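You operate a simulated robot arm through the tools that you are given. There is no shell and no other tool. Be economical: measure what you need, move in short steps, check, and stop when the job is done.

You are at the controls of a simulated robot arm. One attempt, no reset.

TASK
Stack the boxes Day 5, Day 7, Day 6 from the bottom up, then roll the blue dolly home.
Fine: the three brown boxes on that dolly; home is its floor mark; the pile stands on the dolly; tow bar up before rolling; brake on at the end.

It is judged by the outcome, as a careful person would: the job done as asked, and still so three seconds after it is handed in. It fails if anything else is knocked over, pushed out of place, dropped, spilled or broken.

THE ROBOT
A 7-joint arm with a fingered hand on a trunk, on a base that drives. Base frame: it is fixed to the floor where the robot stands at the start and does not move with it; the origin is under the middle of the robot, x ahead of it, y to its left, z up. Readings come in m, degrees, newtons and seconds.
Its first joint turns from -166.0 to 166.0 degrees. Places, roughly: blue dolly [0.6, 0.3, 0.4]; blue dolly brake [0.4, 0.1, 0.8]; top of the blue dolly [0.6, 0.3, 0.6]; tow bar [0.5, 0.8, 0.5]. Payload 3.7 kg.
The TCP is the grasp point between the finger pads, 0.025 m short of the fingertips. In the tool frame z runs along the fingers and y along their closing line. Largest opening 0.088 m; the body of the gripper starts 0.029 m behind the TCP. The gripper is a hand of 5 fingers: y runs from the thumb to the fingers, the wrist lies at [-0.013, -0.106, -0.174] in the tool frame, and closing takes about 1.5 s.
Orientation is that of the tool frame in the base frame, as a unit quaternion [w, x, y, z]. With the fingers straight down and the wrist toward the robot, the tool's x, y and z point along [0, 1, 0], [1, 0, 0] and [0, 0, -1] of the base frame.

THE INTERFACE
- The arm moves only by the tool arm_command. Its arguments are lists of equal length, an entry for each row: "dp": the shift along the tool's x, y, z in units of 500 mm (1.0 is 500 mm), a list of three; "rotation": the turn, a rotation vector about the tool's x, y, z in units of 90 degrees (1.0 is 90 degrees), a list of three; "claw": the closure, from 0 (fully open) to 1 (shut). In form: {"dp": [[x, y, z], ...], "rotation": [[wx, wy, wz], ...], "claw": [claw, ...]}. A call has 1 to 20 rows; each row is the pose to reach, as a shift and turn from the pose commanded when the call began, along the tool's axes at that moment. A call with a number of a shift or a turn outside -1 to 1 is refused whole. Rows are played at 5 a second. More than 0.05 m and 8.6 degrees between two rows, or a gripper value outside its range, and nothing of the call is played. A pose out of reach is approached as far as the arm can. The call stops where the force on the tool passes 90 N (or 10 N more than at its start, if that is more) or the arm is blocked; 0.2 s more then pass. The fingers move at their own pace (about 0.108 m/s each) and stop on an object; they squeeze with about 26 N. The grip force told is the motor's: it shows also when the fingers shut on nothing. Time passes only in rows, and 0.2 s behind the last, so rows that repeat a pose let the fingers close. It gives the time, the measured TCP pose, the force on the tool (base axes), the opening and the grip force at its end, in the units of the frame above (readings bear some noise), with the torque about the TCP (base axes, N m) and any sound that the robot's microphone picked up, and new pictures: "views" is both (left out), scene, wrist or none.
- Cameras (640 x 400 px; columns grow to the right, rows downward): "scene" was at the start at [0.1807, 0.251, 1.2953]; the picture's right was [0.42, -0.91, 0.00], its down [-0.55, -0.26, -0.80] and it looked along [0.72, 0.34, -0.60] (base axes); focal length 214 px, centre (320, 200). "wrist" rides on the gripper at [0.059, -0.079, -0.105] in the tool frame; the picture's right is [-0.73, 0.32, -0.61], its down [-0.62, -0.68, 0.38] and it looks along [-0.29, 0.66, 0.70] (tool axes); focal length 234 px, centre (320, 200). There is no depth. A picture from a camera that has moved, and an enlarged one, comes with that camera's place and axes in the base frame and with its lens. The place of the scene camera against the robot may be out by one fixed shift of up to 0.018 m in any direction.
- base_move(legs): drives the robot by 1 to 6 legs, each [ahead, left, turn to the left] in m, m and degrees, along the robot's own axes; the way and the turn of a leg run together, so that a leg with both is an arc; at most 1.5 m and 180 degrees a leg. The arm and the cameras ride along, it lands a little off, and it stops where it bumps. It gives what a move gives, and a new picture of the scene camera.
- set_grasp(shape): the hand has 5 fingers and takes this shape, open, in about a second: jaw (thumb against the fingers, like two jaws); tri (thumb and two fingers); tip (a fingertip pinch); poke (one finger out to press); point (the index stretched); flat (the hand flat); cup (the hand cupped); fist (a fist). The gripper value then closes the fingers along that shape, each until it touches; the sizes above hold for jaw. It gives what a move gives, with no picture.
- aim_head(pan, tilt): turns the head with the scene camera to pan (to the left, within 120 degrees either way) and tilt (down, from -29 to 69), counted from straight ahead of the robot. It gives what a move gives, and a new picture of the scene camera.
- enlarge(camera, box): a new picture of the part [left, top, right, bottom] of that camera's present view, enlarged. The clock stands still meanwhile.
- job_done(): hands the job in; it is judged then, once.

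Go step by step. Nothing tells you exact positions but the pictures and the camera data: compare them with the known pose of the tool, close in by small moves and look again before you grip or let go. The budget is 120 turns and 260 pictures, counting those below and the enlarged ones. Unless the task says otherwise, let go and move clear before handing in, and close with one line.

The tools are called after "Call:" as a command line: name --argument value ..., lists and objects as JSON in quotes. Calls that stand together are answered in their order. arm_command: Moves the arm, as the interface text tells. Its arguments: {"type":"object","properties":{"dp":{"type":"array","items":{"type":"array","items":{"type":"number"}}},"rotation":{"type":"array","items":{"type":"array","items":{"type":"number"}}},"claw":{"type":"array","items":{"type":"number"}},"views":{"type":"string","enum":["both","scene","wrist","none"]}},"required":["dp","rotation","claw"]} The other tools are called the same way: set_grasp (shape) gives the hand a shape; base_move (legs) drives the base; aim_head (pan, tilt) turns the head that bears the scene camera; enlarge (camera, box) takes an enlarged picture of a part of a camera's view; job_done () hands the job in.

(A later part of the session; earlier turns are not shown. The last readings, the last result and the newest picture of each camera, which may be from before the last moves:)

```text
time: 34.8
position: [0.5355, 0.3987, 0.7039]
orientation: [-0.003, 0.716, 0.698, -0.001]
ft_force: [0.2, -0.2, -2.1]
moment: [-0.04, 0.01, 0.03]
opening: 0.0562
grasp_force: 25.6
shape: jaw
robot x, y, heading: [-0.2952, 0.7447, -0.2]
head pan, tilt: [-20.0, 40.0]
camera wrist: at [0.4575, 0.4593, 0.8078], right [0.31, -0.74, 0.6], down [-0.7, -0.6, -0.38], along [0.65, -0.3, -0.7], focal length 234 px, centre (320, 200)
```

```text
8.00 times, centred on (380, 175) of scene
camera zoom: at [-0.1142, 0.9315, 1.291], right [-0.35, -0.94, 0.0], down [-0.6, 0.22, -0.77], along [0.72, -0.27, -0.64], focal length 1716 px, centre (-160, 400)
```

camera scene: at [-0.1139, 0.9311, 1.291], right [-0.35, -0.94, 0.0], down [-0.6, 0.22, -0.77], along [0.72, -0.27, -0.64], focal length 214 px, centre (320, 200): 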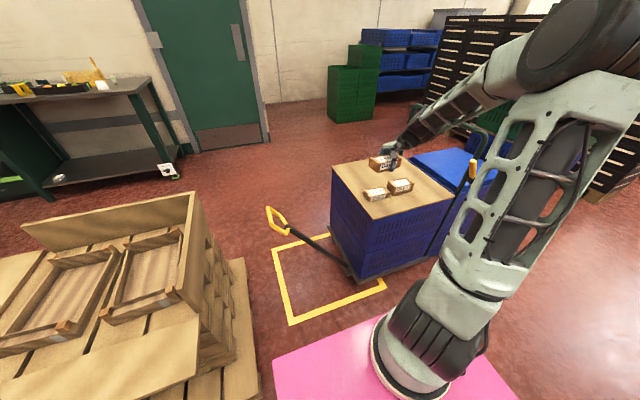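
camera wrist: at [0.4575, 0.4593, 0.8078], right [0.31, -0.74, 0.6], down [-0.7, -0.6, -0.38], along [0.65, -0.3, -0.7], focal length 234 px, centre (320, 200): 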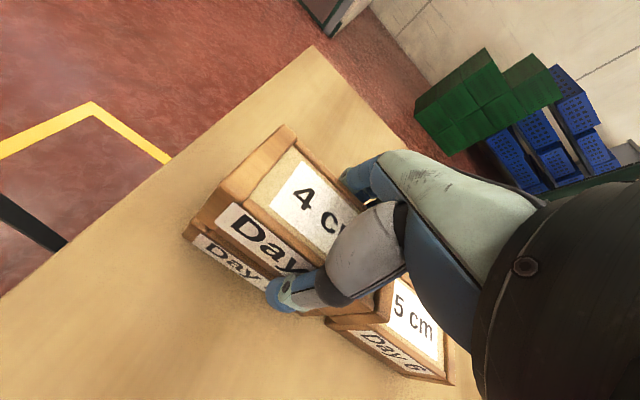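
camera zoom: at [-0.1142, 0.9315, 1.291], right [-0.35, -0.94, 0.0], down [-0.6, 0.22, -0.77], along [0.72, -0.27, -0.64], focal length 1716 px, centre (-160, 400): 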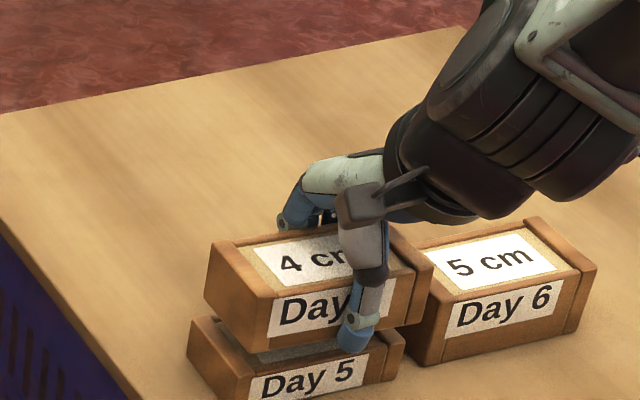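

Day 7 hovers over Day 5, seemingly 5–10 mm too far to the right. I zoom in for the fine offset.

Call:
enlarge --camera "scene" --box '[360, 176, 400, 201]'

Call:
enlarge --camera "wrist" --box '[170, 120, 330, 220]'

Call:
enlarge --camera "wrist" --box '[170, 190, 410, 340]'

```text
16.00 times, centred on (380, 188) of scene
camera zoom: at [-0.1142, 0.9315, 1.291], right [-0.35, -0.94, 0.0], down [-0.6, 0.22, -0.77], along [0.72, -0.27, -0.64], focal length 3432 px, centre (-640, 384)
```

zoom: 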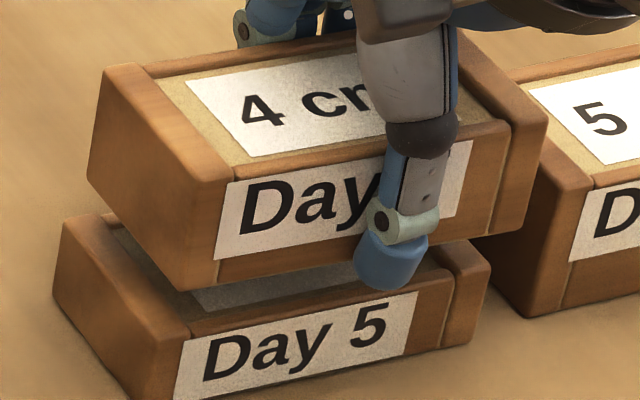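

```text
4.00 times, centred on (250, 170) of wrist
camera zoom: at [0.4575, 0.4593, 0.8078], right [0.31, -0.74, 0.6], down [-0.7, -0.6, -0.38], along [0.65, -0.3, -0.7], focal length 937 px, centre (600, 320)
```

zoom: 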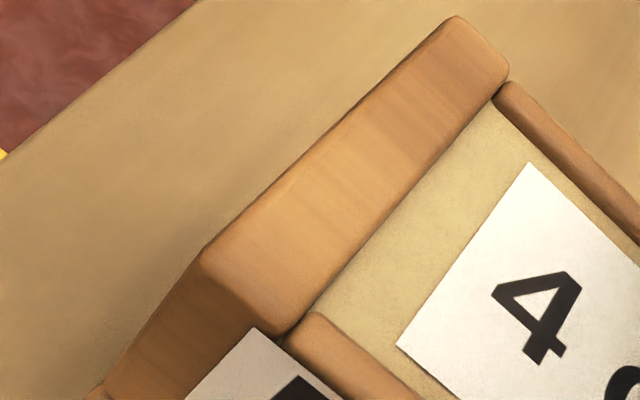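

```text
2.67 times, centred on (290, 265) of wrist
camera zoom: at [0.4575, 0.4593, 0.8078], right [0.31, -0.74, 0.6], down [-0.7, -0.6, -0.38], along [0.65, -0.3, -0.7], focal length 624 px, centre (400, 27)
```

zoom: 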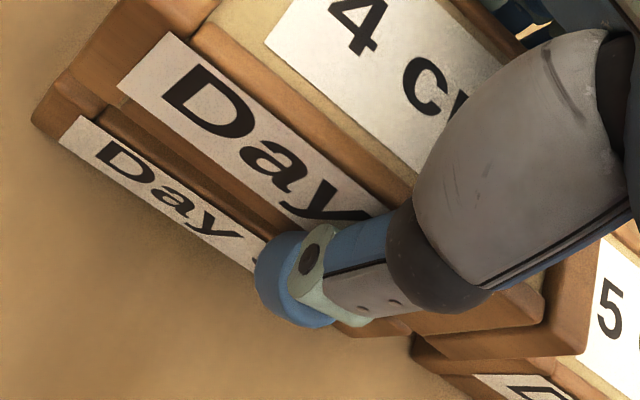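

The alignment is within a few millimetres in both views. I lower the last 1.4 cm gently and check the force.

Call:
arm_command --dp '[[0.003, 0, 0.012], [0.003, 0, 0.02], [0.003, 0, 0.026], [0.003, 0, 0.029]]' --rotation '[[0, 0, 0], [0, 0, 0], [0, 0, 0], [0, 0, 0]]' --claw '[1, 1, 1, 1]' --views "none"

Call:
enlarge --camera "scene" --box '[360, 176, 400, 201]'

```text
time: 35.8
position: [0.5346, 0.4019, 0.6901]
orientation: [-0.003, 0.715, 0.699, -0.002]
ft_force: [-0.4, -0.8, 2.4]
moment: [-0.07, -0.16, 0.01]
opening: 0.056
grasp_force: 26.0
shape: jaw
robot x, y, heading: [-0.2985, 0.7491, -0.2]
head pan, tilt: [-20.0, 40.0]
```

```text
16.00 times, centred on (380, 188) of scene
camera zoom: at [-0.1143, 0.9315, 1.291], right [-0.35, -0.94, 0.0], down [-0.6, 0.22, -0.77], along [0.72, -0.27, -0.64], focal length 3432 px, centre (-640, 384)
```

zoom: 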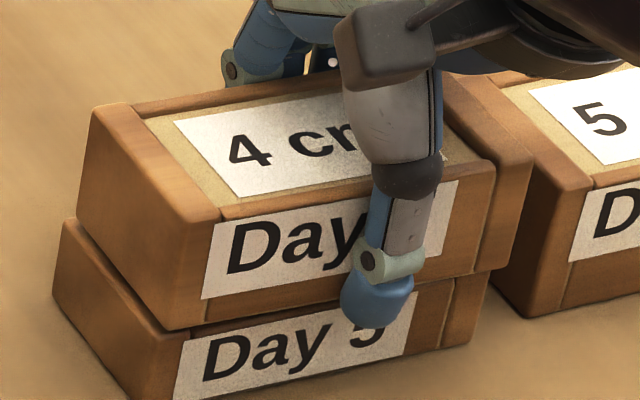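

It is just touching, and sits about 4–5 mm too far right. I lift 4 mm, shift +y 4.5 mm, and set it down again.

Call:
arm_command --dp '[[0, 0, -0.008], [0.009, 0, -0.008], [0.009, 0, -0.002], [0.009, 0, 0.002]]' --rotation '[[0, 0, 0], [0, 0, 0], [0, 0, 0], [0, 0, 0]]' --claw '[1, 1, 1, 1]' --views "none"

Call:
enlarge --camera "scene" --box '[360, 176, 400, 201]'

```text
time: 36.8
position: [0.5356, 0.4059, 0.69]
orientation: [-0.002, 0.716, 0.699, -0.001]
ft_force: [-2.4, 0.4, 12.2]
moment: [0.01, -0.45, 0.02]
opening: 0.0555
grasp_force: 26.1
shape: jaw
robot x, y, heading: [-0.2962, 0.746, -0.1]
head pan, tilt: [-20.0, 40.0]
```

```text
16.00 times, centred on (380, 188) of scene
camera zoom: at [-0.1147, 0.9316, 1.2911], right [-0.35, -0.94, 0.0], down [-0.6, 0.22, -0.77], along [0.72, -0.27, -0.64], focal length 3432 px, centre (-640, 384)
```

zoom: 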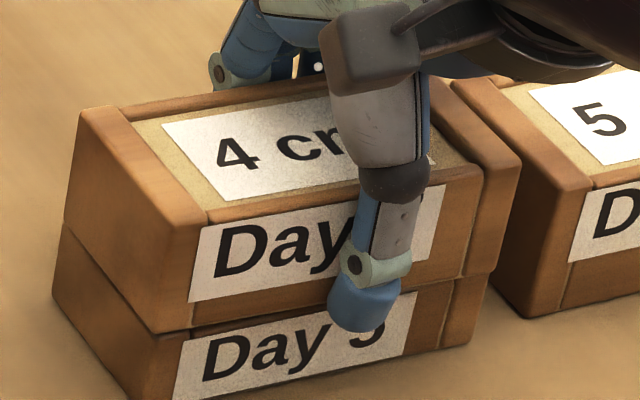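

Day 7 sits squarely on Day 5. I open and rise.

Call:
arm_command --dp '[[0, 0, 0], [0, 0, 0], [0, 0, 0], [0, 0, 0], [0, 0, 0], [0, 0, 0], [0, 0, 0], [0, 0, -0.06], [0, 0, -0.14], [0, 0, -0.22], [0, 0, -0.3]]' --rotation '[[0, 0, 0], [0, 0, 0], [0, 0, 0], [0, 0, 0], [0, 0, 0], [0, 0, 0], [0, 0, 0], [0, 0, 0], [0, 0, 0], [0, 0, 0], [0, 0, 0]]' --claw '[0.8, 0.6, 0.4, 0.2, 0, 0, 0, 0, 0, 0, 0]' --views "wrist"

Call:
enlarge --camera "scene" --box '[350, 164, 414, 204]'

```text
time: 39.2
position: [0.5374, 0.4065, 0.8389]
orientation: [-0.004, 0.715, 0.699, -0.001]
ft_force: [0.3, 0.4, 0.2]
moment: [-0.01, 0.0, -0.03]
opening: 0.0881
grasp_force: 0.1
shape: jaw
robot x, y, heading: [-0.297, 0.7449, -0.0]
head pan, tilt: [-20.0, 40.0]
camera wrist: at [0.4587, 0.4649, 0.9427], right [0.31, -0.74, 0.6], down [-0.7, -0.6, -0.38], along [0.64, -0.3, -0.7], focal length 234 px, centre (320, 200)
```

wrist: 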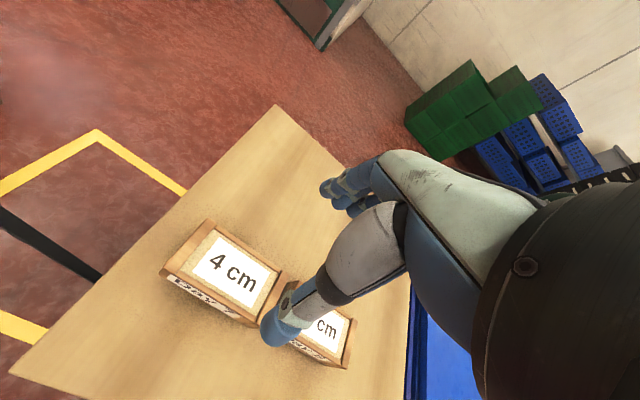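

```text
10.00 times, centred on (382, 184) of scene
camera zoom: at [-0.1141, 0.9313, 1.291], right [-0.35, -0.94, 0.0], down [-0.6, 0.22, -0.77], along [0.72, -0.27, -0.64], focal length 2145 px, centre (-300, 360)
```

zoom: 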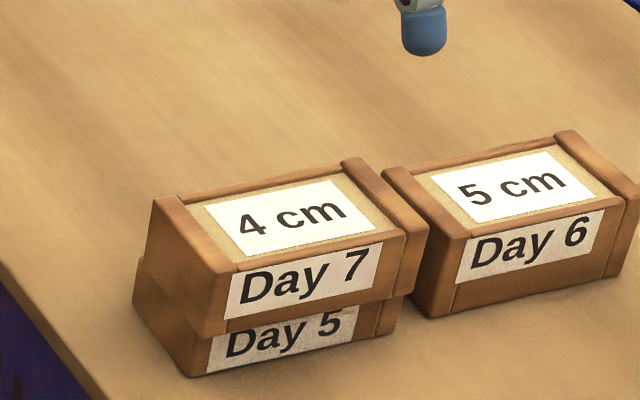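

Day 7 stands on Day 5 but slipped about 1 cm toward the right on release. I take a view position where both it and Day 6 can be measured.

Call:
arm_command --dp '[[-0.07, -0.037, 0.0], [-0.14, -0.074, -0.02], [-0.2, -0.11, -0.04]]' --rotation '[[-0.0015, -0.001, -0.005], [-0.003, -0.002, -0.008], [-0.0046, -0.0027, -0.012]]' --claw '[0, 0, 0]' --views "none"

Call:
enlarge --camera "wrist" --box '[80, 130, 400, 330]'

```text
time: 40.0
position: [0.479, 0.3076, 0.8586]
orientation: [0.002, 0.709, 0.706, 0.0]
ft_force: [0.1, 0.2, 0.4]
moment: [0.03, 0.03, 0.0]
opening: 0.088
grasp_force: 0.0
shape: jaw
robot x, y, heading: [-0.2965, 0.7507, -0.6]
head pan, tilt: [-20.0, 40.0]
```

```text
2.00 times, centred on (240, 230) of wrist
camera zoom: at [0.399, 0.3653, 0.9625], right [0.32, -0.73, 0.61], down [-0.68, -0.62, -0.38], along [0.66, -0.29, -0.69], focal length 468 px, centre (480, 140)
```

zoom: 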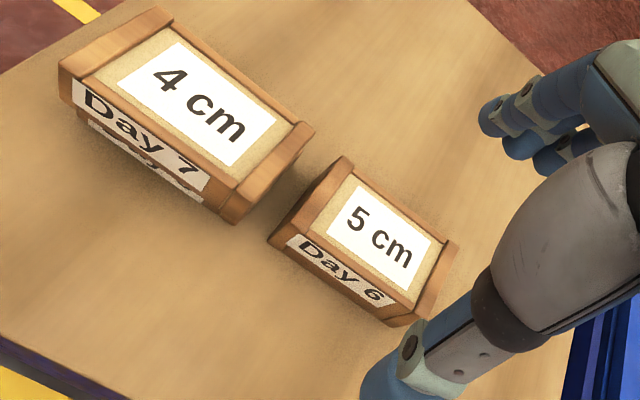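

By measurement Day 7's centre (0.534,0.416) is within ~4 mm of Day 5's, so that's fine. Day 6 is at (0.539,0.285); I go over it, descend to grip height (0.668), and check before closing.

Call:
arm_command --dp '[[-0.016, 0.045, 0.06], [-0.033, 0.09, 0.12], [-0.049, 0.134, 0.18], [-0.049, 0.134, 0.26], [-0.049, 0.134, 0.32], [-0.049, 0.134, 0.36], [-0.049, 0.134, 0.381]]' --rotation '[[0, 0, 0.005], [0, 0, 0.01], [0, 0, 0.014], [0, 0, 0.014], [0, 0, 0.014], [0, 0, 0.014], [0, 0, 0.014]]' --claw '[0, 0, 0, 0, 0, 0, 0]' --views "wrist"

Call:
enlarge --camera "scene" --box '[350, 154, 430, 204]'

```text
time: 41.6
position: [0.5453, 0.2816, 0.6686]
orientation: [0.002, 0.717, 0.697, 0.0]
ft_force: [-1.1, -0.9, 0.8]
moment: [0.05, 0.03, -0.01]
opening: 0.088
grasp_force: 0.0
shape: jaw
robot x, y, heading: [-0.2988, 0.7475, -0.6]
head pan, tilt: [-20.0, 40.0]
camera wrist: at [0.4679, 0.3411, 0.7717], right [0.3, -0.73, 0.61], down [-0.7, -0.6, -0.38], along [0.65, -0.31, -0.69], focal length 234 px, centre (320, 200)
```

wrist: 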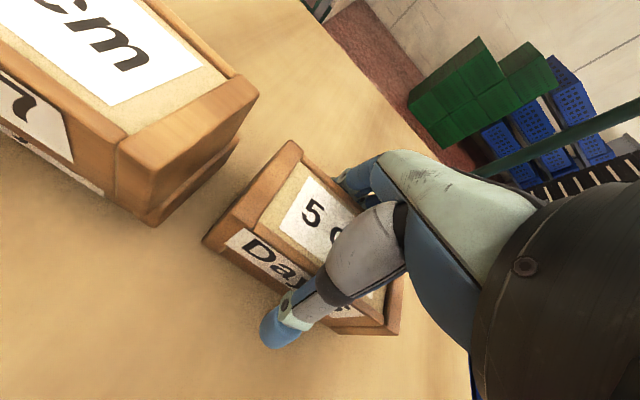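

```text
8.00 times, centred on (390, 179) of scene
camera zoom: at [-0.1143, 0.9315, 1.291], right [-0.35, -0.94, 0.0], down [-0.6, 0.22, -0.77], along [0.72, -0.27, -0.64], focal length 1716 px, centre (-240, 368)
```

zoom: 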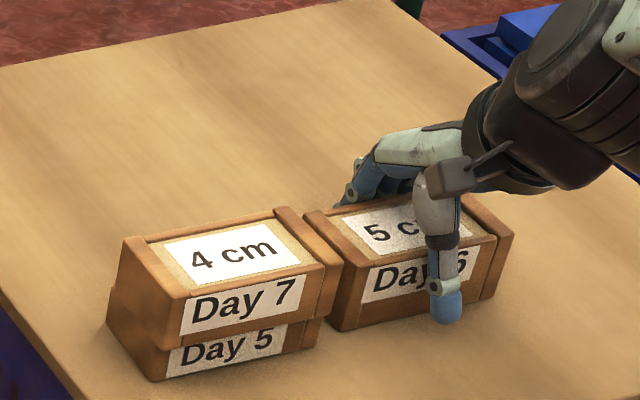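

Both sides straddle Day 6 without contact. I close and lift 10 cm.

Call:
arm_command --dp '[[0, 0, 0], [0, 0, 0], [0, 0, 0], [0, 0, 0], [0, 0, 0], [0, 0, 0], [0, 0, 0], [0, 0, 0], [0, 0, 0], [0, 0, -0.05], [0, 0, -0.12], [0, 0, -0.2], [0, 0, -0.28], [0, 0, -0.36]]' --rotation '[[0, 0, 0], [0, 0, 0], [0, 0, 0], [0, 0, 0], [0, 0, 0], [0, 0, 0], [0, 0, 0], [0, 0, 0], [0, 0, 0], [0, 0, 0], [0, 0, 0], [0, 0, 0], [0, 0, 0], [0, 0, 0]]' --claw '[0.2, 0.4, 0.6, 0.8, 1, 1, 1, 1, 1, 1, 1, 1, 1, 1]' --views "wrist"

Call:
enlarge --camera "scene" --box '[350, 134, 446, 194]'

```text
time: 44.6
position: [0.5456, 0.281, 0.8482]
orientation: [0.0, 0.718, 0.697, 0.0]
ft_force: [-0.2, -0.2, -2.0]
moment: [0.02, -0.04, 0.01]
opening: 0.0537
grasp_force: 25.8
shape: jaw
robot x, y, heading: [-0.2965, 0.746, -0.4]
head pan, tilt: [-20.0, 40.0]
camera wrist: at [0.4675, 0.3407, 0.952], right [0.3, -0.73, 0.61], down [-0.7, -0.6, -0.38], along [0.65, -0.31, -0.7], focal length 234 px, centre (320, 200)
```

wrist: 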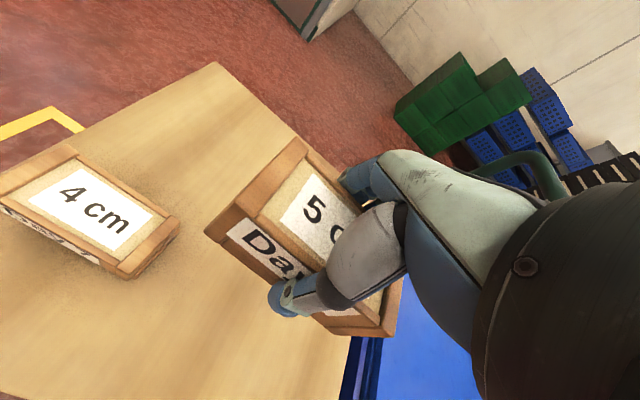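

```text
6.67 times, centred on (398, 164) of scene
camera zoom: at [-0.114, 0.9312, 1.291], right [-0.35, -0.94, 0.0], down [-0.6, 0.22, -0.77], along [0.72, -0.27, -0.64], focal length 1430 px, centre (-200, 440)
```

zoom: 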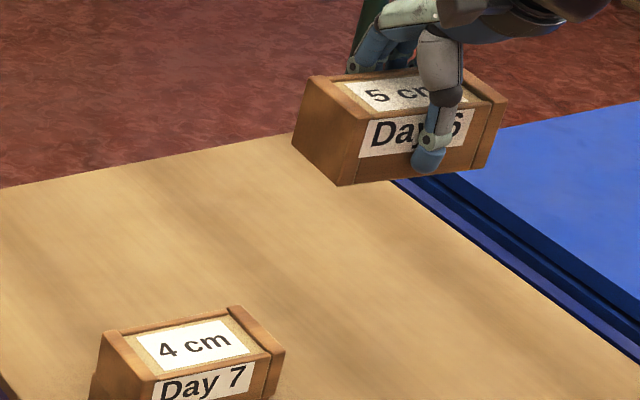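

Day 6 is held level. I carry it over the pile and lower to about 1.4 cm above Day 7.

Call:
arm_command --dp '[[0.09, -0.008, 0], [0.18, -0.016, 0], [0.264, -0.025, 0], [0.264, -0.025, 0.07], [0.264, -0.025, 0.14], [0.264, -0.025, 0.18], [0.264, -0.025, 0.192]]' --rotation '[[0, 0, 0], [0, 0, 0], [0, 0, 0], [0, 0, 0], [0, 0, 0], [0, 0, 0], [0, 0, 0]]' --claw '[1, 1, 1, 1, 1, 1, 1]' --views "none"

Call:
enlarge --camera "scene" --box '[352, 164, 408, 199]'

Call:
enlarge --camera "wrist" --box '[170, 120, 410, 270]'

```text
time: 46.2
position: [0.5367, 0.4138, 0.7514]
orientation: [0.001, 0.717, 0.697, 0.0]
ft_force: [0.1, 0.2, -2.0]
moment: [0.01, 0.0, 0.01]
opening: 0.0537
grasp_force: 25.7
shape: jaw
robot x, y, heading: [-0.2963, 0.7441, -0.3]
head pan, tilt: [-20.0, 40.0]
```

```text
11.43 times, centred on (380, 182) of scene
camera zoom: at [-0.1142, 0.9315, 1.291], right [-0.35, -0.94, 0.0], down [-0.6, 0.22, -0.77], along [0.72, -0.27, -0.64], focal length 2451 px, centre (-366, 411)
```

zoom: 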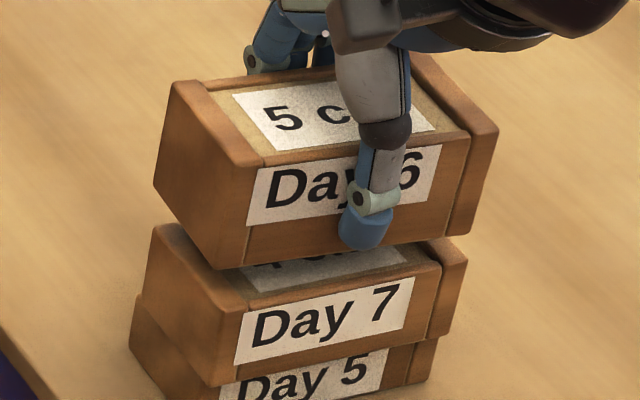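

```text
2.67 times, centred on (290, 195) of wrist
camera zoom: at [0.4591, 0.4743, 0.8553], right [0.3, -0.73, 0.61], down [-0.7, -0.6, -0.38], along [0.65, -0.31, -0.69], focal length 624 px, centre (400, 213)
```

zoom: 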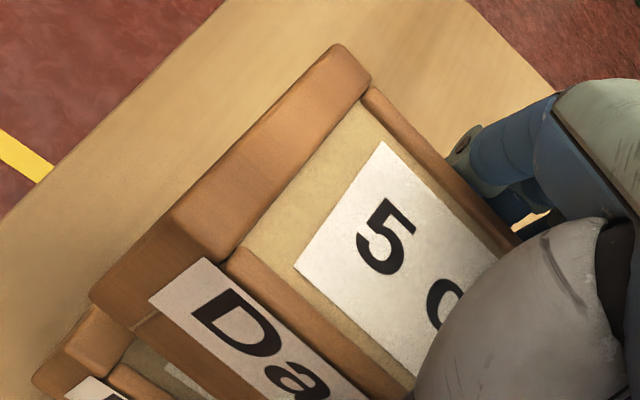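

Alignment is good within a few millimetres. I lower onto Day 7 in small steps, 3 mm back.

Call:
arm_command --dp '[[0, -0.006, 0.012], [0, -0.006, 0.02], [0, -0.006, 0.025], [0, -0.006, 0.028]]' --rotation '[[0, 0, 0], [0, 0, 0], [0, 0, 0], [0, 0, 0]]' --claw '[1, 1, 1, 1]' --views "none"

Call:
enlarge --camera "scene" --box '[352, 164, 408, 199]'

```text
time: 47.2
position: [0.5336, 0.4135, 0.7383]
orientation: [0.0, 0.716, 0.698, 0.0]
ft_force: [0.7, 0.8, 2.3]
moment: [-0.1, 0.04, -0.03]
opening: 0.0535
grasp_force: 26.2
shape: jaw
robot x, y, heading: [-0.2992, 0.7477, -0.2]
head pan, tilt: [-20.0, 40.0]
```

```text
11.43 times, centred on (380, 182) of scene
camera zoom: at [-0.1143, 0.9315, 1.291], right [-0.35, -0.94, 0.0], down [-0.6, 0.22, -0.77], along [0.72, -0.27, -0.64], focal length 2451 px, centre (-366, 411)
```

zoom: 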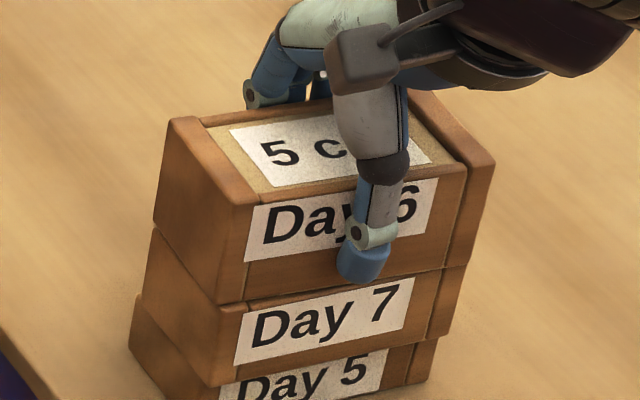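

It rests on Day 7, nicely aligned. I open slowly and rise.

Call:
arm_command --dp '[[0, 0, 0.001], [0, 0, 0.001], [0, 0, 0.001], [0, 0, 0.001], [0, 0, 0.001], [0, 0, 0.001], [0, 0, 0.001], [0, 0, 0.001], [0, 0, -0.06], [0, 0, -0.14], [0, 0, -0.22], [0, 0, -0.3]]' --rotation '[[0, 0, 0], [0, 0, 0], [0, 0, 0], [0, 0, 0], [0, 0, 0], [0, 0, 0], [0, 0, 0], [0, 0, 0], [0, 0, 0], [0, 0, 0], [0, 0, 0], [0, 0, 0]]' --claw '[0.8, 0.6, 0.4, 0.2, 0, 0, 0, 0, 0, 0, 0, 0]' --views "none"

Call:
enlarge --camera "scene" --box '[352, 164, 408, 199]'

Call:
aim_head --pan -12 --tilt 50

```text
time: 49.8
position: [0.5325, 0.4131, 0.8889]
orientation: [0.0, 0.716, 0.698, -0.001]
ft_force: [-0.5, 0.0, -0.1]
moment: [0.01, 0.01, 0.03]
opening: 0.0878
grasp_force: 0.0
shape: jaw
robot x, y, heading: [-0.2943, 0.7477, -0.4]
head pan, tilt: [-20.0, 40.0]
```

```text
11.43 times, centred on (380, 182) of scene
camera zoom: at [-0.1141, 0.9313, 1.291], right [-0.35, -0.94, 0.0], down [-0.6, 0.22, -0.77], along [0.72, -0.27, -0.64], focal length 2451 px, centre (-366, 411)
```

zoom: 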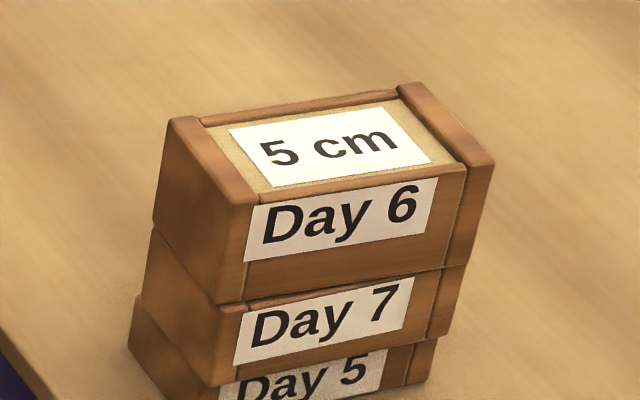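

```text
time: 50.5
position: [0.5332, 0.414, 0.8883]
orientation: [0.001, 0.717, 0.698, 0.0]
ft_force: [0.0, 1.3, -0.4]
moment: [0.05, -0.03, -0.03]
opening: 0.0879
grasp_force: 0.1
shape: jaw
robot x, y, heading: [-0.3005, 0.7469, -0.1]
head pan, tilt: [-12.0, 50.0]
camera scene: at [-0.1187, 0.9445, 1.2769], right [-0.21, -0.98, 0.0], down [-0.75, 0.16, -0.64], along [0.63, -0.14, -0.77], focal length 214 px, centre (320, 200)
```

scene: 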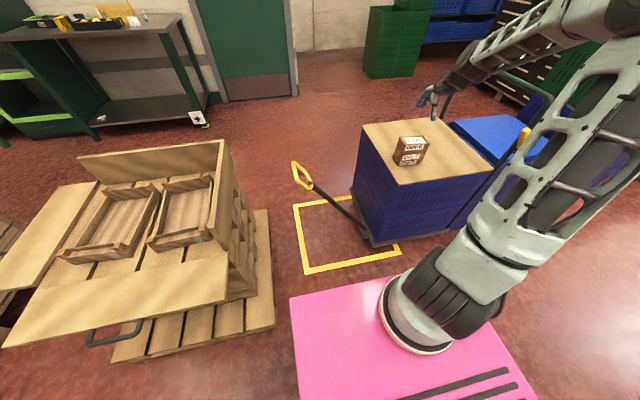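

The pile Day 5–7–6 stands well. Next is the tow bar; I zoom in on it.

Call:
enlarge --camera "scene" --box '[270, 140, 430, 240]'

Call:
enlarge --camera "scene" --box '[280, 150, 344, 190]'

Call:
aim_head --pan 15 --tilt 50

```text
4.00 times, centred on (350, 190) of scene
camera zoom: at [-0.1187, 0.9445, 1.2769], right [-0.21, -0.98, 0.0], down [-0.75, 0.16, -0.64], along [0.63, -0.14, -0.77], focal length 858 px, centre (200, 240)
```

zoom: 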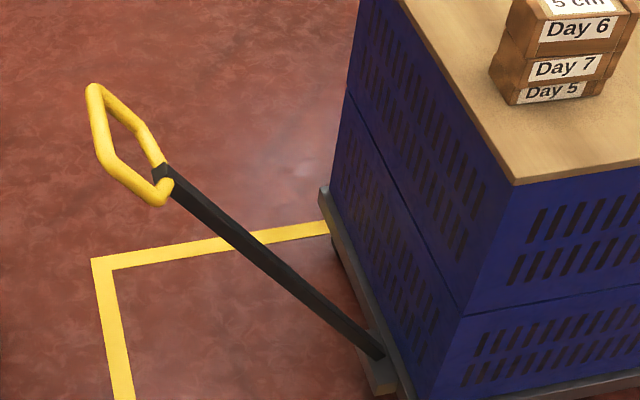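

```text
10.00 times, centred on (312, 170) of scene
camera zoom: at [-0.1187, 0.9445, 1.2769], right [-0.21, -0.98, 0.0], down [-0.75, 0.16, -0.64], along [0.63, -0.14, -0.77], focal length 2145 px, centre (400, 500)
```

zoom: 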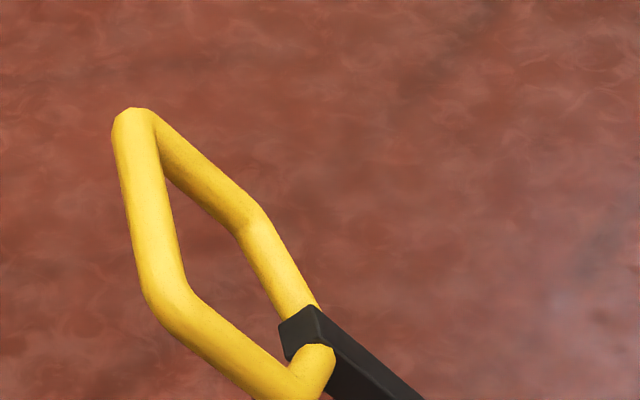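

```text
time: 51.5
position: [0.5334, 0.4144, 0.8887]
orientation: [0.001, 0.717, 0.697, 0.0]
ft_force: [0.5, 0.1, -0.1]
moment: [0.01, -0.01, 0.02]
opening: 0.0882
grasp_force: 0.0
shape: jaw
robot x, y, heading: [-0.2998, 0.7479, 0.0]
head pan, tilt: [15.0, 50.0]
camera scene: at [-0.1194, 0.9804, 1.2769], right [0.25, -0.97, 0.0], down [-0.74, -0.19, -0.64], along [0.62, 0.16, -0.77], focal length 214 px, centre (320, 200)
```

scene: 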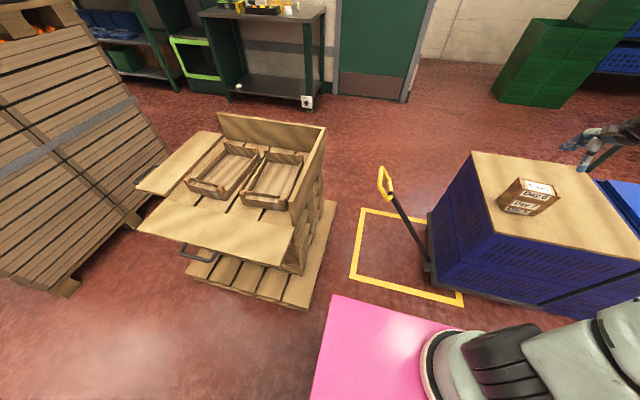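

The tow bar's loop grip bar runs along x at about (0.51,0.90,0.70), hinged near (0.51,0.52,0.17). I raise the hand and swing it there with a 90° yaw, so that the thumb can go inside the loop and the fingers outside.

Call:
arm_command --dp '[[0.03, 0, -0.06], [0.08, -0.005, -0.12], [0.14, -0.01, -0.18], [0.21, -0.015, -0.22], [0.28, -0.02, -0.22], [0.35, -0.025, -0.22], [0.42, -0.03, -0.22], [0.49, -0.035, -0.22], [0.56, -0.04, -0.22], [0.63, -0.05, -0.22], [0.7, -0.055, -0.22], [0.76, -0.06, -0.22]]' --rotation '[[0, 0, -0.08], [0, 0, -0.17], [0, 0, -0.25], [0, 0, -0.34], [0, 0, -0.43], [0, 0, -0.51], [0, 0, -0.6], [0, 0, -0.68], [0, 0, -0.77], [0, 0, -0.86], [0, 0, -0.94], [0, 0, -1.0]]' --claw '[0, 0, 0, 0, 0, 0, 0, 0, 0, 0, 0, 0]'

```text
time: 54.0
position: [0.5142, 0.7948, 0.9975]
orientation: [0.001, 0.014, 1.0, -0.001]
ft_force: [-0.5, -0.4, 0.1]
moment: [0.01, -0.01, -0.02]
opening: 0.0882
grasp_force: 0.1
shape: jaw
robot x, y, heading: [-0.2971, 0.7511, -0.3]
head pan, tilt: [15.0, 50.0]
camera scene: at [-0.1194, 0.9804, 1.2769], right [0.25, -0.97, 0.0], down [-0.74, -0.19, -0.64], along [0.62, 0.16, -0.77], focal length 214 px, centre (320, 200)
camera wrist: at [0.4532, 0.7159, 1.1017], right [0.73, 0.3, 0.61], down [0.61, -0.7, -0.38], along [0.31, 0.65, -0.7], focal length 234 px, centre (320, 200)
```

scene: 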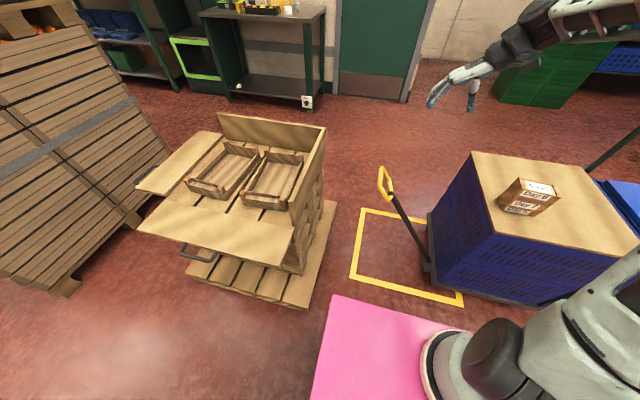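
wrist: 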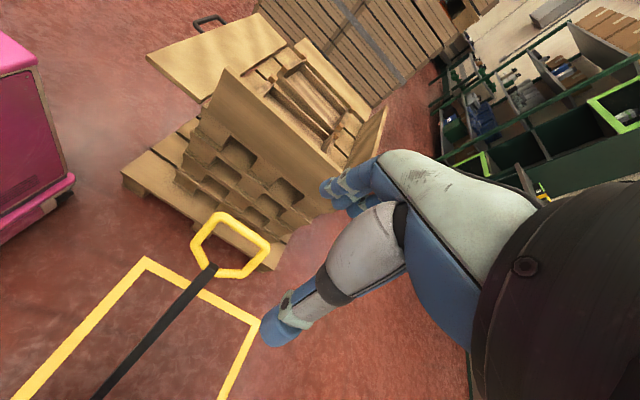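

The loop is clearly seen by the wrist camera. I go down closer for a second view to fix its height.

Call:
arm_command --dp '[[0.001, 0.03, 0.08], [0.003, 0.06, 0.16], [0.004, 0.09, 0.234]]' --rotation '[[0, 0, -0.006], [0, 0, -0.012], [0, 0, -0.018]]' --claw '[0, 0, 0]' --views "wrist"

Call:
aim_head --pan 5 --tilt 42

Call:
enlarge --camera "wrist" --box '[120, 160, 320, 285]'

```text
time: 54.9
position: [0.5146, 0.8406, 0.88]
orientation: [0.002, 0.0, 1.0, -0.001]
ft_force: [-0.4, -0.9, -0.7]
moment: [-0.03, -0.03, -0.03]
opening: 0.0877
grasp_force: 0.0
shape: jaw
robot x, y, heading: [-0.2967, 0.7506, -0.2]
head pan, tilt: [15.0, 50.0]
camera wrist: at [0.4543, 0.7602, 0.9832], right [0.72, 0.32, 0.61], down [0.62, -0.68, -0.38], along [0.29, 0.66, -0.7], focal length 234 px, centre (320, 200)
```

wrist: 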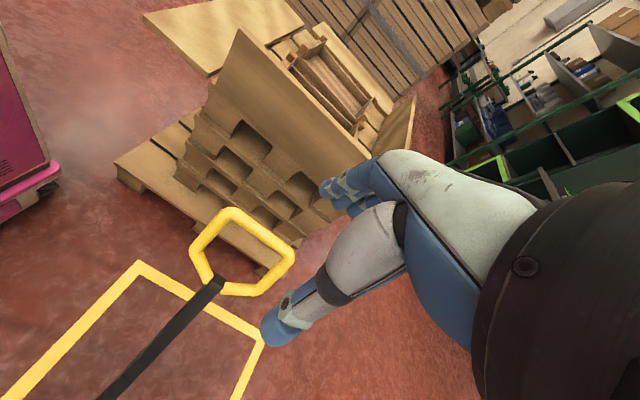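

```text
time: 55.6
position: [0.5143, 0.84, 0.8797]
orientation: [0.002, 0.0, 1.0, -0.001]
ft_force: [-1.2, 0.3, -0.2]
moment: [-0.02, 0.02, -0.01]
opening: 0.088
grasp_force: 0.1
shape: jaw
robot x, y, heading: [-0.2963, 0.7501, -0.3]
head pan, tilt: [5.0, 42.0]
camera scene: at [-0.1106, 0.9679, 1.288], right [0.08, -1.0, 0.0], down [-0.67, -0.05, -0.74], along [0.74, 0.06, -0.67], focal length 214 px, centre (320, 200)
```

scene: 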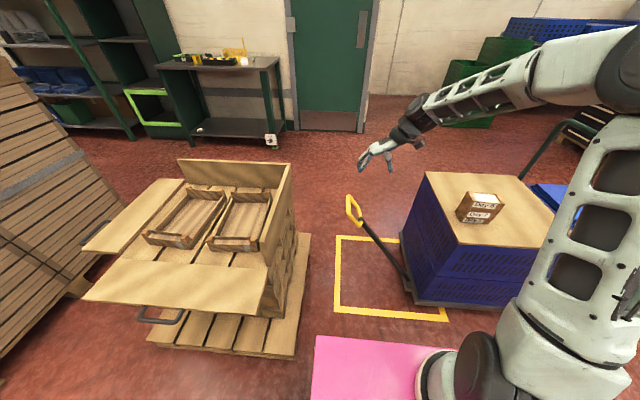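

```text
3.20 times, centred on (220, 222) of wrist
camera zoom: at [0.4545, 0.76, 0.9834], right [0.72, 0.32, 0.61], down [0.62, -0.68, -0.38], along [0.29, 0.66, -0.7], focal length 749 px, centre (640, 128)
```

zoom: 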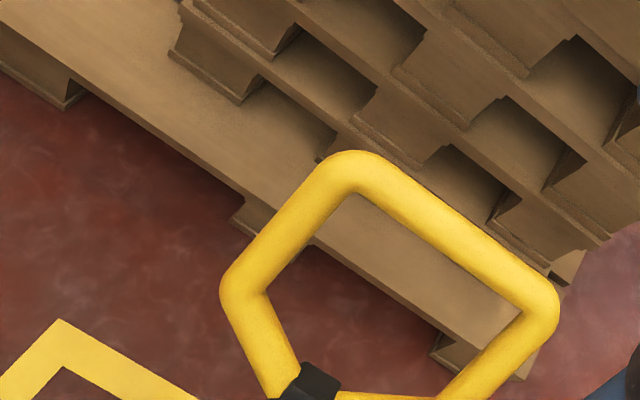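

Call:
enlarge --camera "scene" --box '[330, 130, 430, 230]'

```text
4.00 times, centred on (380, 180) of scene
camera zoom: at [-0.1106, 0.9679, 1.288], right [0.08, -1.0, 0.0], down [-0.67, -0.05, -0.74], along [0.74, 0.06, -0.67], focal length 858 px, centre (80, 280)
```

zoom: 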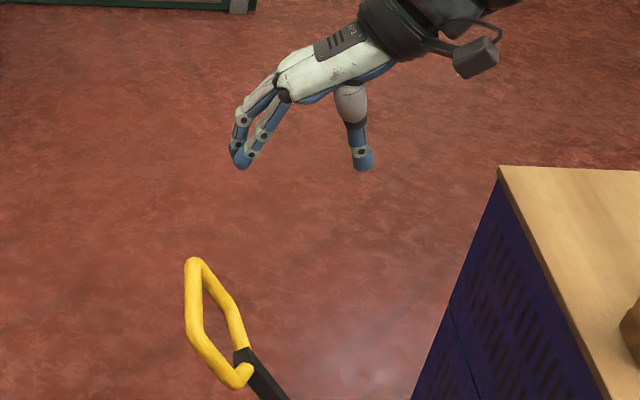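

Wrist and scene rays agree: grip bar centre (0.511,0.905,0.71). I position the opened hand over it and lower around it.

Call:
arm_command --dp '[[0.002, 0.07, 0.03], [0.006, 0.144, 0.06], [0.006, 0.144, 0.14], [0.006, 0.144, 0.22], [0.006, 0.144, 0.29], [0.006, 0.144, 0.34]]' --rotation '[[0, 0, 0], [0, 0, 0], [0, 0, 0], [0, 0, 0], [0, 0, 0], [0, 0, 0]]' --claw '[0, 0, 0, 0, 0, 0]' --views "wrist"

Call:
enlarge --camera "scene" --box '[330, 150, 410, 200]'

Call:
enlarge --camera "scene" --box '[320, 170, 400, 220]'

```text
time: 57.0
position: [0.511, 0.9129, 0.7107]
orientation: [0.001, 0.0, 1.0, -0.001]
ft_force: [0.0, 0.1, -0.7]
moment: [0.0, -0.02, 0.01]
opening: 0.088
grasp_force: 0.1
shape: jaw
robot x, y, heading: [-0.297, 0.7446, -0.3]
head pan, tilt: [5.0, 42.0]
camera wrist: at [0.4505, 0.8316, 0.8142], right [0.72, 0.32, 0.61], down [0.62, -0.68, -0.38], along [0.29, 0.66, -0.7], focal length 234 px, centre (320, 200)
```

wrist: 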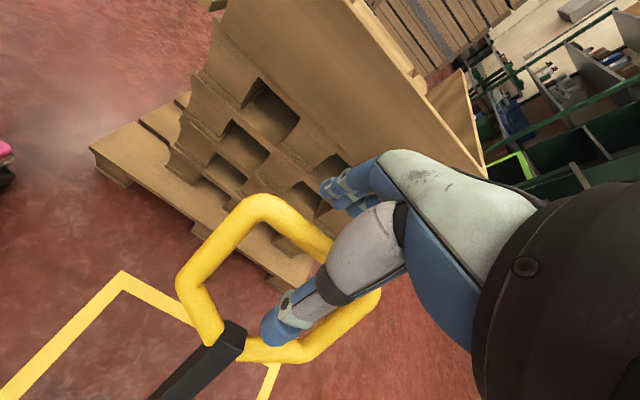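

```text
8.00 times, centred on (370, 175) of scene
camera zoom: at [-0.1108, 0.9679, 1.2881], right [0.08, -1.0, 0.0], down [-0.67, -0.05, -0.74], along [0.74, 0.06, -0.67], focal length 1716 px, centre (-80, 400)
```

zoom: 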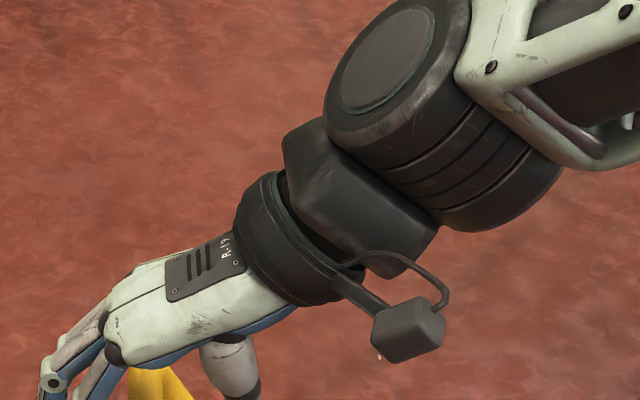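

```text
8.00 times, centred on (360, 195) of scene
camera zoom: at [-0.1108, 0.9679, 1.2881], right [0.08, -1.0, 0.0], down [-0.67, -0.05, -0.74], along [0.74, 0.06, -0.67], focal length 1716 px, centre (0, 240)
```

zoom: 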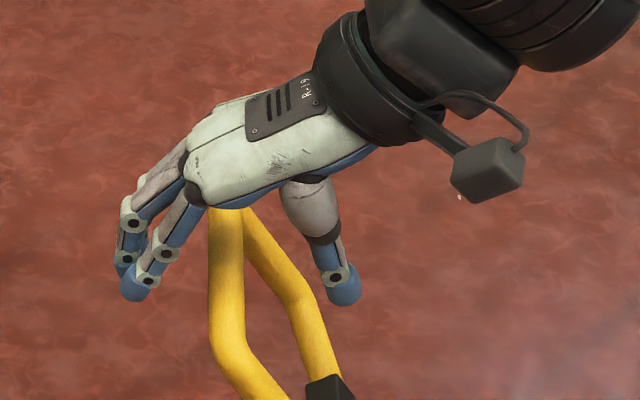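

The bar is between fingers and thumb. I close on it.

Call:
arm_command --dp '[[0, 0, 0], [0, 0, 0], [0, 0, 0], [0, 0, 0], [0, 0, 0], [0, 0, 0], [0, 0, 0], [0, 0, 0], [0, 0, 0]]' --rotation '[[0, 0, 0], [0, 0, 0], [0, 0, 0], [0, 0, 0], [0, 0, 0], [0, 0, 0], [0, 0, 0], [0, 0, 0], [0, 0, 0]]' --claw '[0.2, 0.4, 0.6, 0.8, 1, 1, 1, 1, 1]' --views "wrist"

Call:
enlarge --camera "scene" --box '[320, 170, 400, 220]'

```text
time: 59.0
position: [0.51, 0.9113, 0.71]
orientation: [0.002, -0.001, 1.0, -0.001]
ft_force: [1.3, 1.7, -0.5]
moment: [0.09, -0.03, 0.05]
opening: 0.0136
grasp_force: 26.3
shape: jaw
robot x, y, heading: [-0.3011, 0.7441, -0.0]
head pan, tilt: [5.0, 42.0]
camera wrist: at [0.4506, 0.8316, 0.8143], right [0.73, 0.32, 0.61], down [0.62, -0.68, -0.38], along [0.29, 0.66, -0.7], focal length 234 px, centre (320, 200)
```

wrist: 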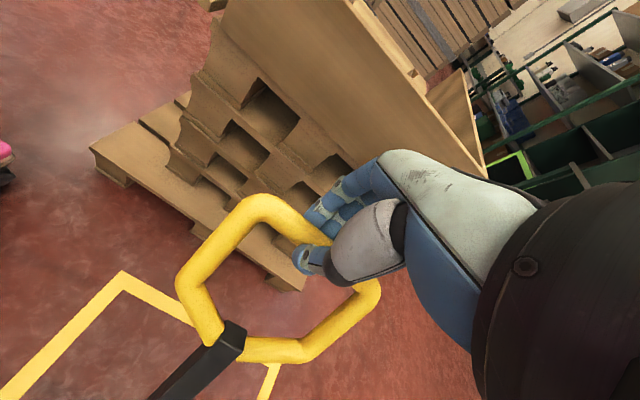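

```text
8.00 times, centred on (360, 195) of scene
camera zoom: at [-0.1106, 0.9679, 1.2881], right [0.08, -1.0, 0.0], down [-0.67, -0.05, -0.74], along [0.74, 0.06, -0.67], focal length 1716 px, centre (0, 240)
```

zoom: 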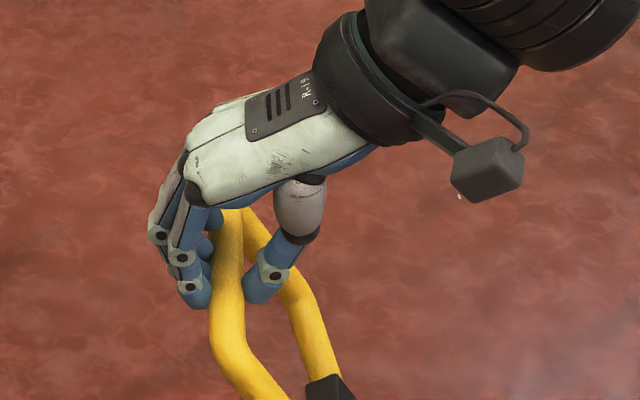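

Gripped. The arc centre is the hinge near (y 0.516, z 0.164), radius 0.667; I swing the bar up in small steps, first half to about 70°.

Call:
arm_command --dp '[[0, -0.0384, -0.0266], [0, -0.0776, -0.0516], [0, -0.1178, -0.0754], [0, -0.1586, -0.0976], [0, -0.2002, -0.1184], [0, -0.2426, -0.1378], [0, -0.2856, -0.1558], [0, -0.329, -0.1722]]' --rotation '[[0, 0, 0], [0, 0, 0], [0, 0, 0], [0, 0, 0], [0, 0, 0], [0, 0, 0], [0, 0, 0], [0, 0, 0]]' --claw '[1, 1, 1, 1, 1, 1, 1, 1]'

```text
time: 60.8
position: [0.5097, 0.7482, 0.7965]
orientation: [0.001, 0.0, 1.0, -0.001]
ft_force: [-3.9, -0.2, -4.7]
moment: [0.06, 0.07, 0.09]
opening: 0.0127
grasp_force: 26.1
shape: jaw
robot x, y, heading: [-0.2982, 0.7502, -0.4]
head pan, tilt: [5.0, 42.0]
camera scene: at [-0.1106, 0.9679, 1.2881], right [0.08, -1.0, 0.0], down [-0.67, -0.05, -0.74], along [0.74, 0.06, -0.67], focal length 214 px, centre (320, 200)
camera wrist: at [0.4509, 0.6677, 0.9008], right [0.73, 0.32, 0.61], down [0.62, -0.68, -0.38], along [0.29, 0.66, -0.7], focal length 234 px, centre (320, 200)
```

scene: 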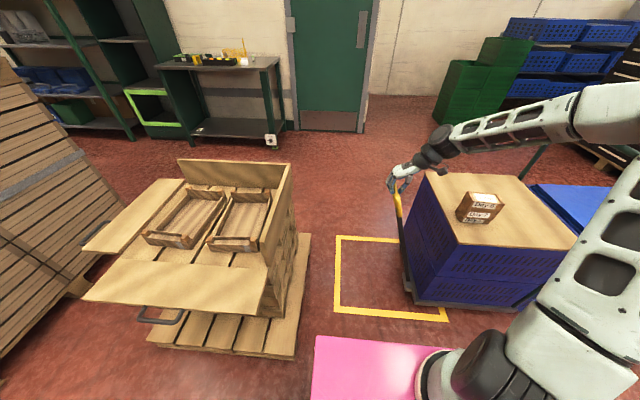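
wrist: 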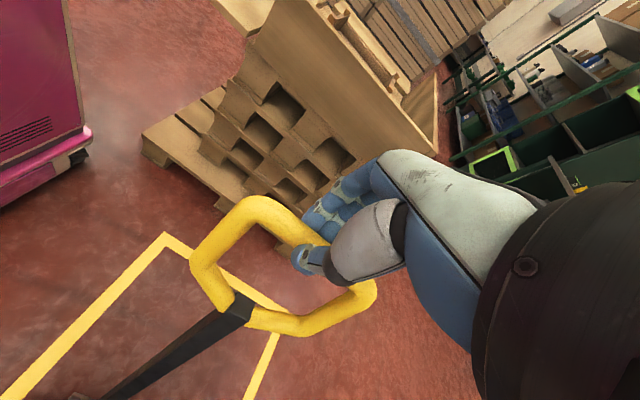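

Forces are small and the bar follows. I continue to about 86°, then check.

Call:
arm_command --dp '[[0, -0.0442, -0.0148], [0, -0.0888, -0.0282], [0, -0.134, -0.0398], [0, -0.1794, -0.05], [0, -0.225, -0.0586], [0, -0.2712, -0.0654], [0, -0.3174, -0.0708], [0, -0.3638, -0.0746]]' --rotation '[[0, 0, 0], [0, 0, 0], [0, 0, 0], [0, 0, 0], [0, 0, 0], [0, 0, 0], [0, 0, 0], [0, 0, 0]]' --claw '[1, 1, 1, 1, 1, 1, 1, 1]'

Call:
enlarge --camera "scene" --box '[380, 140, 508, 220]'

```text
time: 62.6
position: [0.5108, 0.5654, 0.8345]
orientation: [0.001, 0.0, 1.0, -0.001]
ft_force: [-3.8, -0.8, 8.0]
moment: [0.11, 0.05, 0.13]
opening: 0.0126
grasp_force: 26.1
shape: jaw
robot x, y, heading: [-0.2973, 0.7474, -0.2]
head pan, tilt: [5.0, 42.0]
camera scene: at [-0.111, 0.9678, 1.2881], right [0.08, -1.0, 0.0], down [-0.67, -0.05, -0.74], along [0.74, 0.06, -0.67], focal length 214 px, centre (320, 200)
camera wrist: at [0.4509, 0.4852, 0.9379], right [0.72, 0.32, 0.61], down [0.62, -0.68, -0.38], along [0.29, 0.66, -0.7], focal length 234 px, centre (320, 200)
```

scene: 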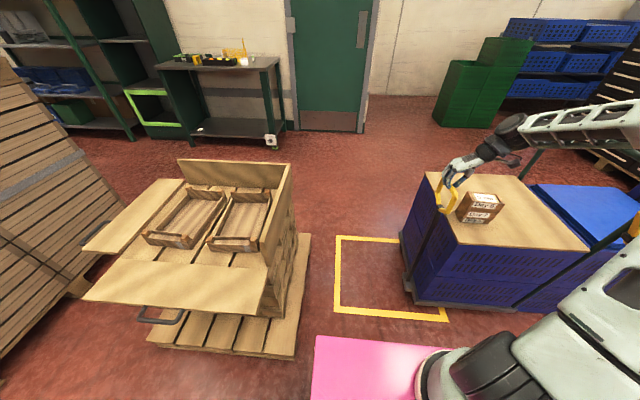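
wrist: 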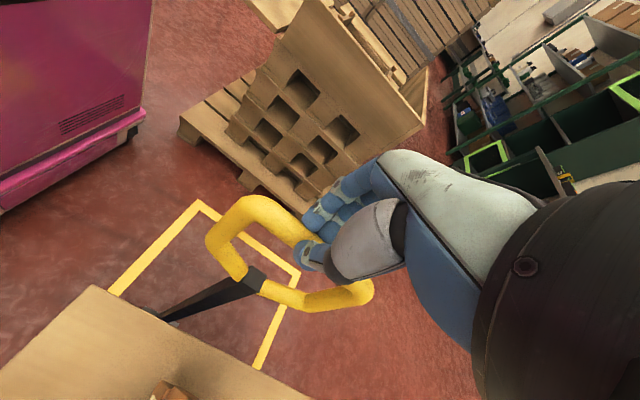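

```text
5.00 times, centred on (444, 180) of scene
camera zoom: at [-0.111, 0.9678, 1.2881], right [0.08, -1.0, 0.0], down [-0.67, -0.05, -0.74], along [0.74, 0.06, -0.67], focal length 1072 px, centre (-300, 300)
```

zoom: 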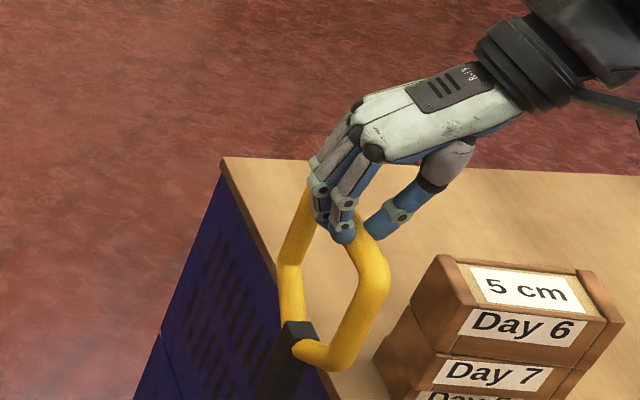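

The bar is nearly upright, no stop felt yet. I go on carefully to about 89–90°.

Call:
arm_command --dp '[[0, -0.02, -0.0], [0, -0.04, 0.0], [0, -0.055, 0.0], [0, -0.07, 0.0]]' --rotation '[[0, 0, 0], [0, 0, 0], [0, 0, 0], [0, 0, 0]]' --claw '[1, 1, 1, 1]' --views "wrist"

Call:
enlarge --camera "scene" --box '[380, 160, 508, 240]'

```text
time: 63.6
position: [0.5108, 0.5318, 0.8366]
orientation: [0.001, -0.001, 1.0, 0.0]
ft_force: [-3.7, 8.0, 12.8]
moment: [0.34, 0.02, 0.14]
opening: 0.0131
grasp_force: 26.2
shape: jaw
robot x, y, heading: [-0.2945, 0.7457, -0.3]
head pan, tilt: [5.0, 42.0]
camera wrist: at [0.4508, 0.452, 0.9391], right [0.72, 0.32, 0.61], down [0.63, -0.68, -0.38], along [0.29, 0.66, -0.7], focal length 234 px, centre (320, 200)
```

wrist: 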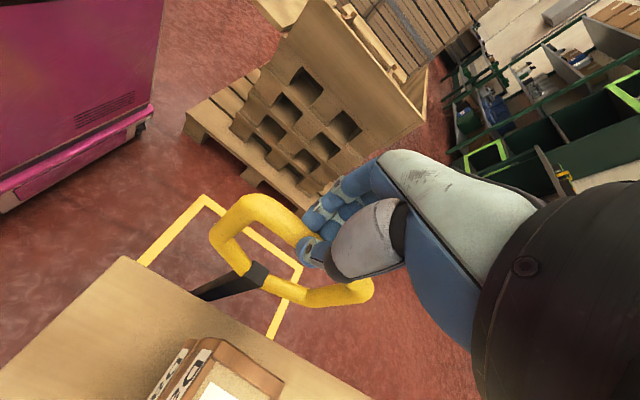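

```text
5.00 times, centred on (444, 200) of scene
camera zoom: at [-0.1112, 0.9683, 1.2881], right [0.08, -1.0, 0.0], down [-0.67, -0.05, -0.74], along [0.74, 0.06, -0.67], focal length 1072 px, centre (-300, 200)
```

zoom: 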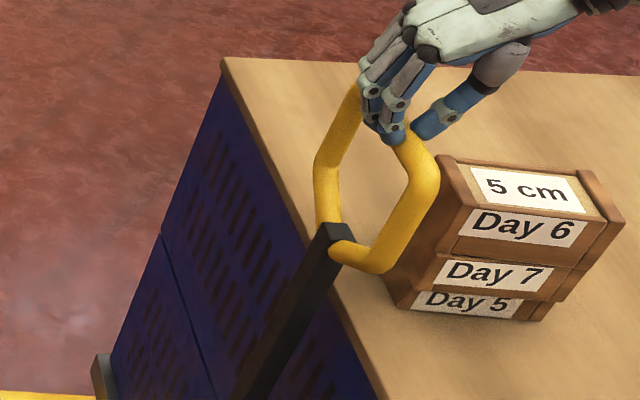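

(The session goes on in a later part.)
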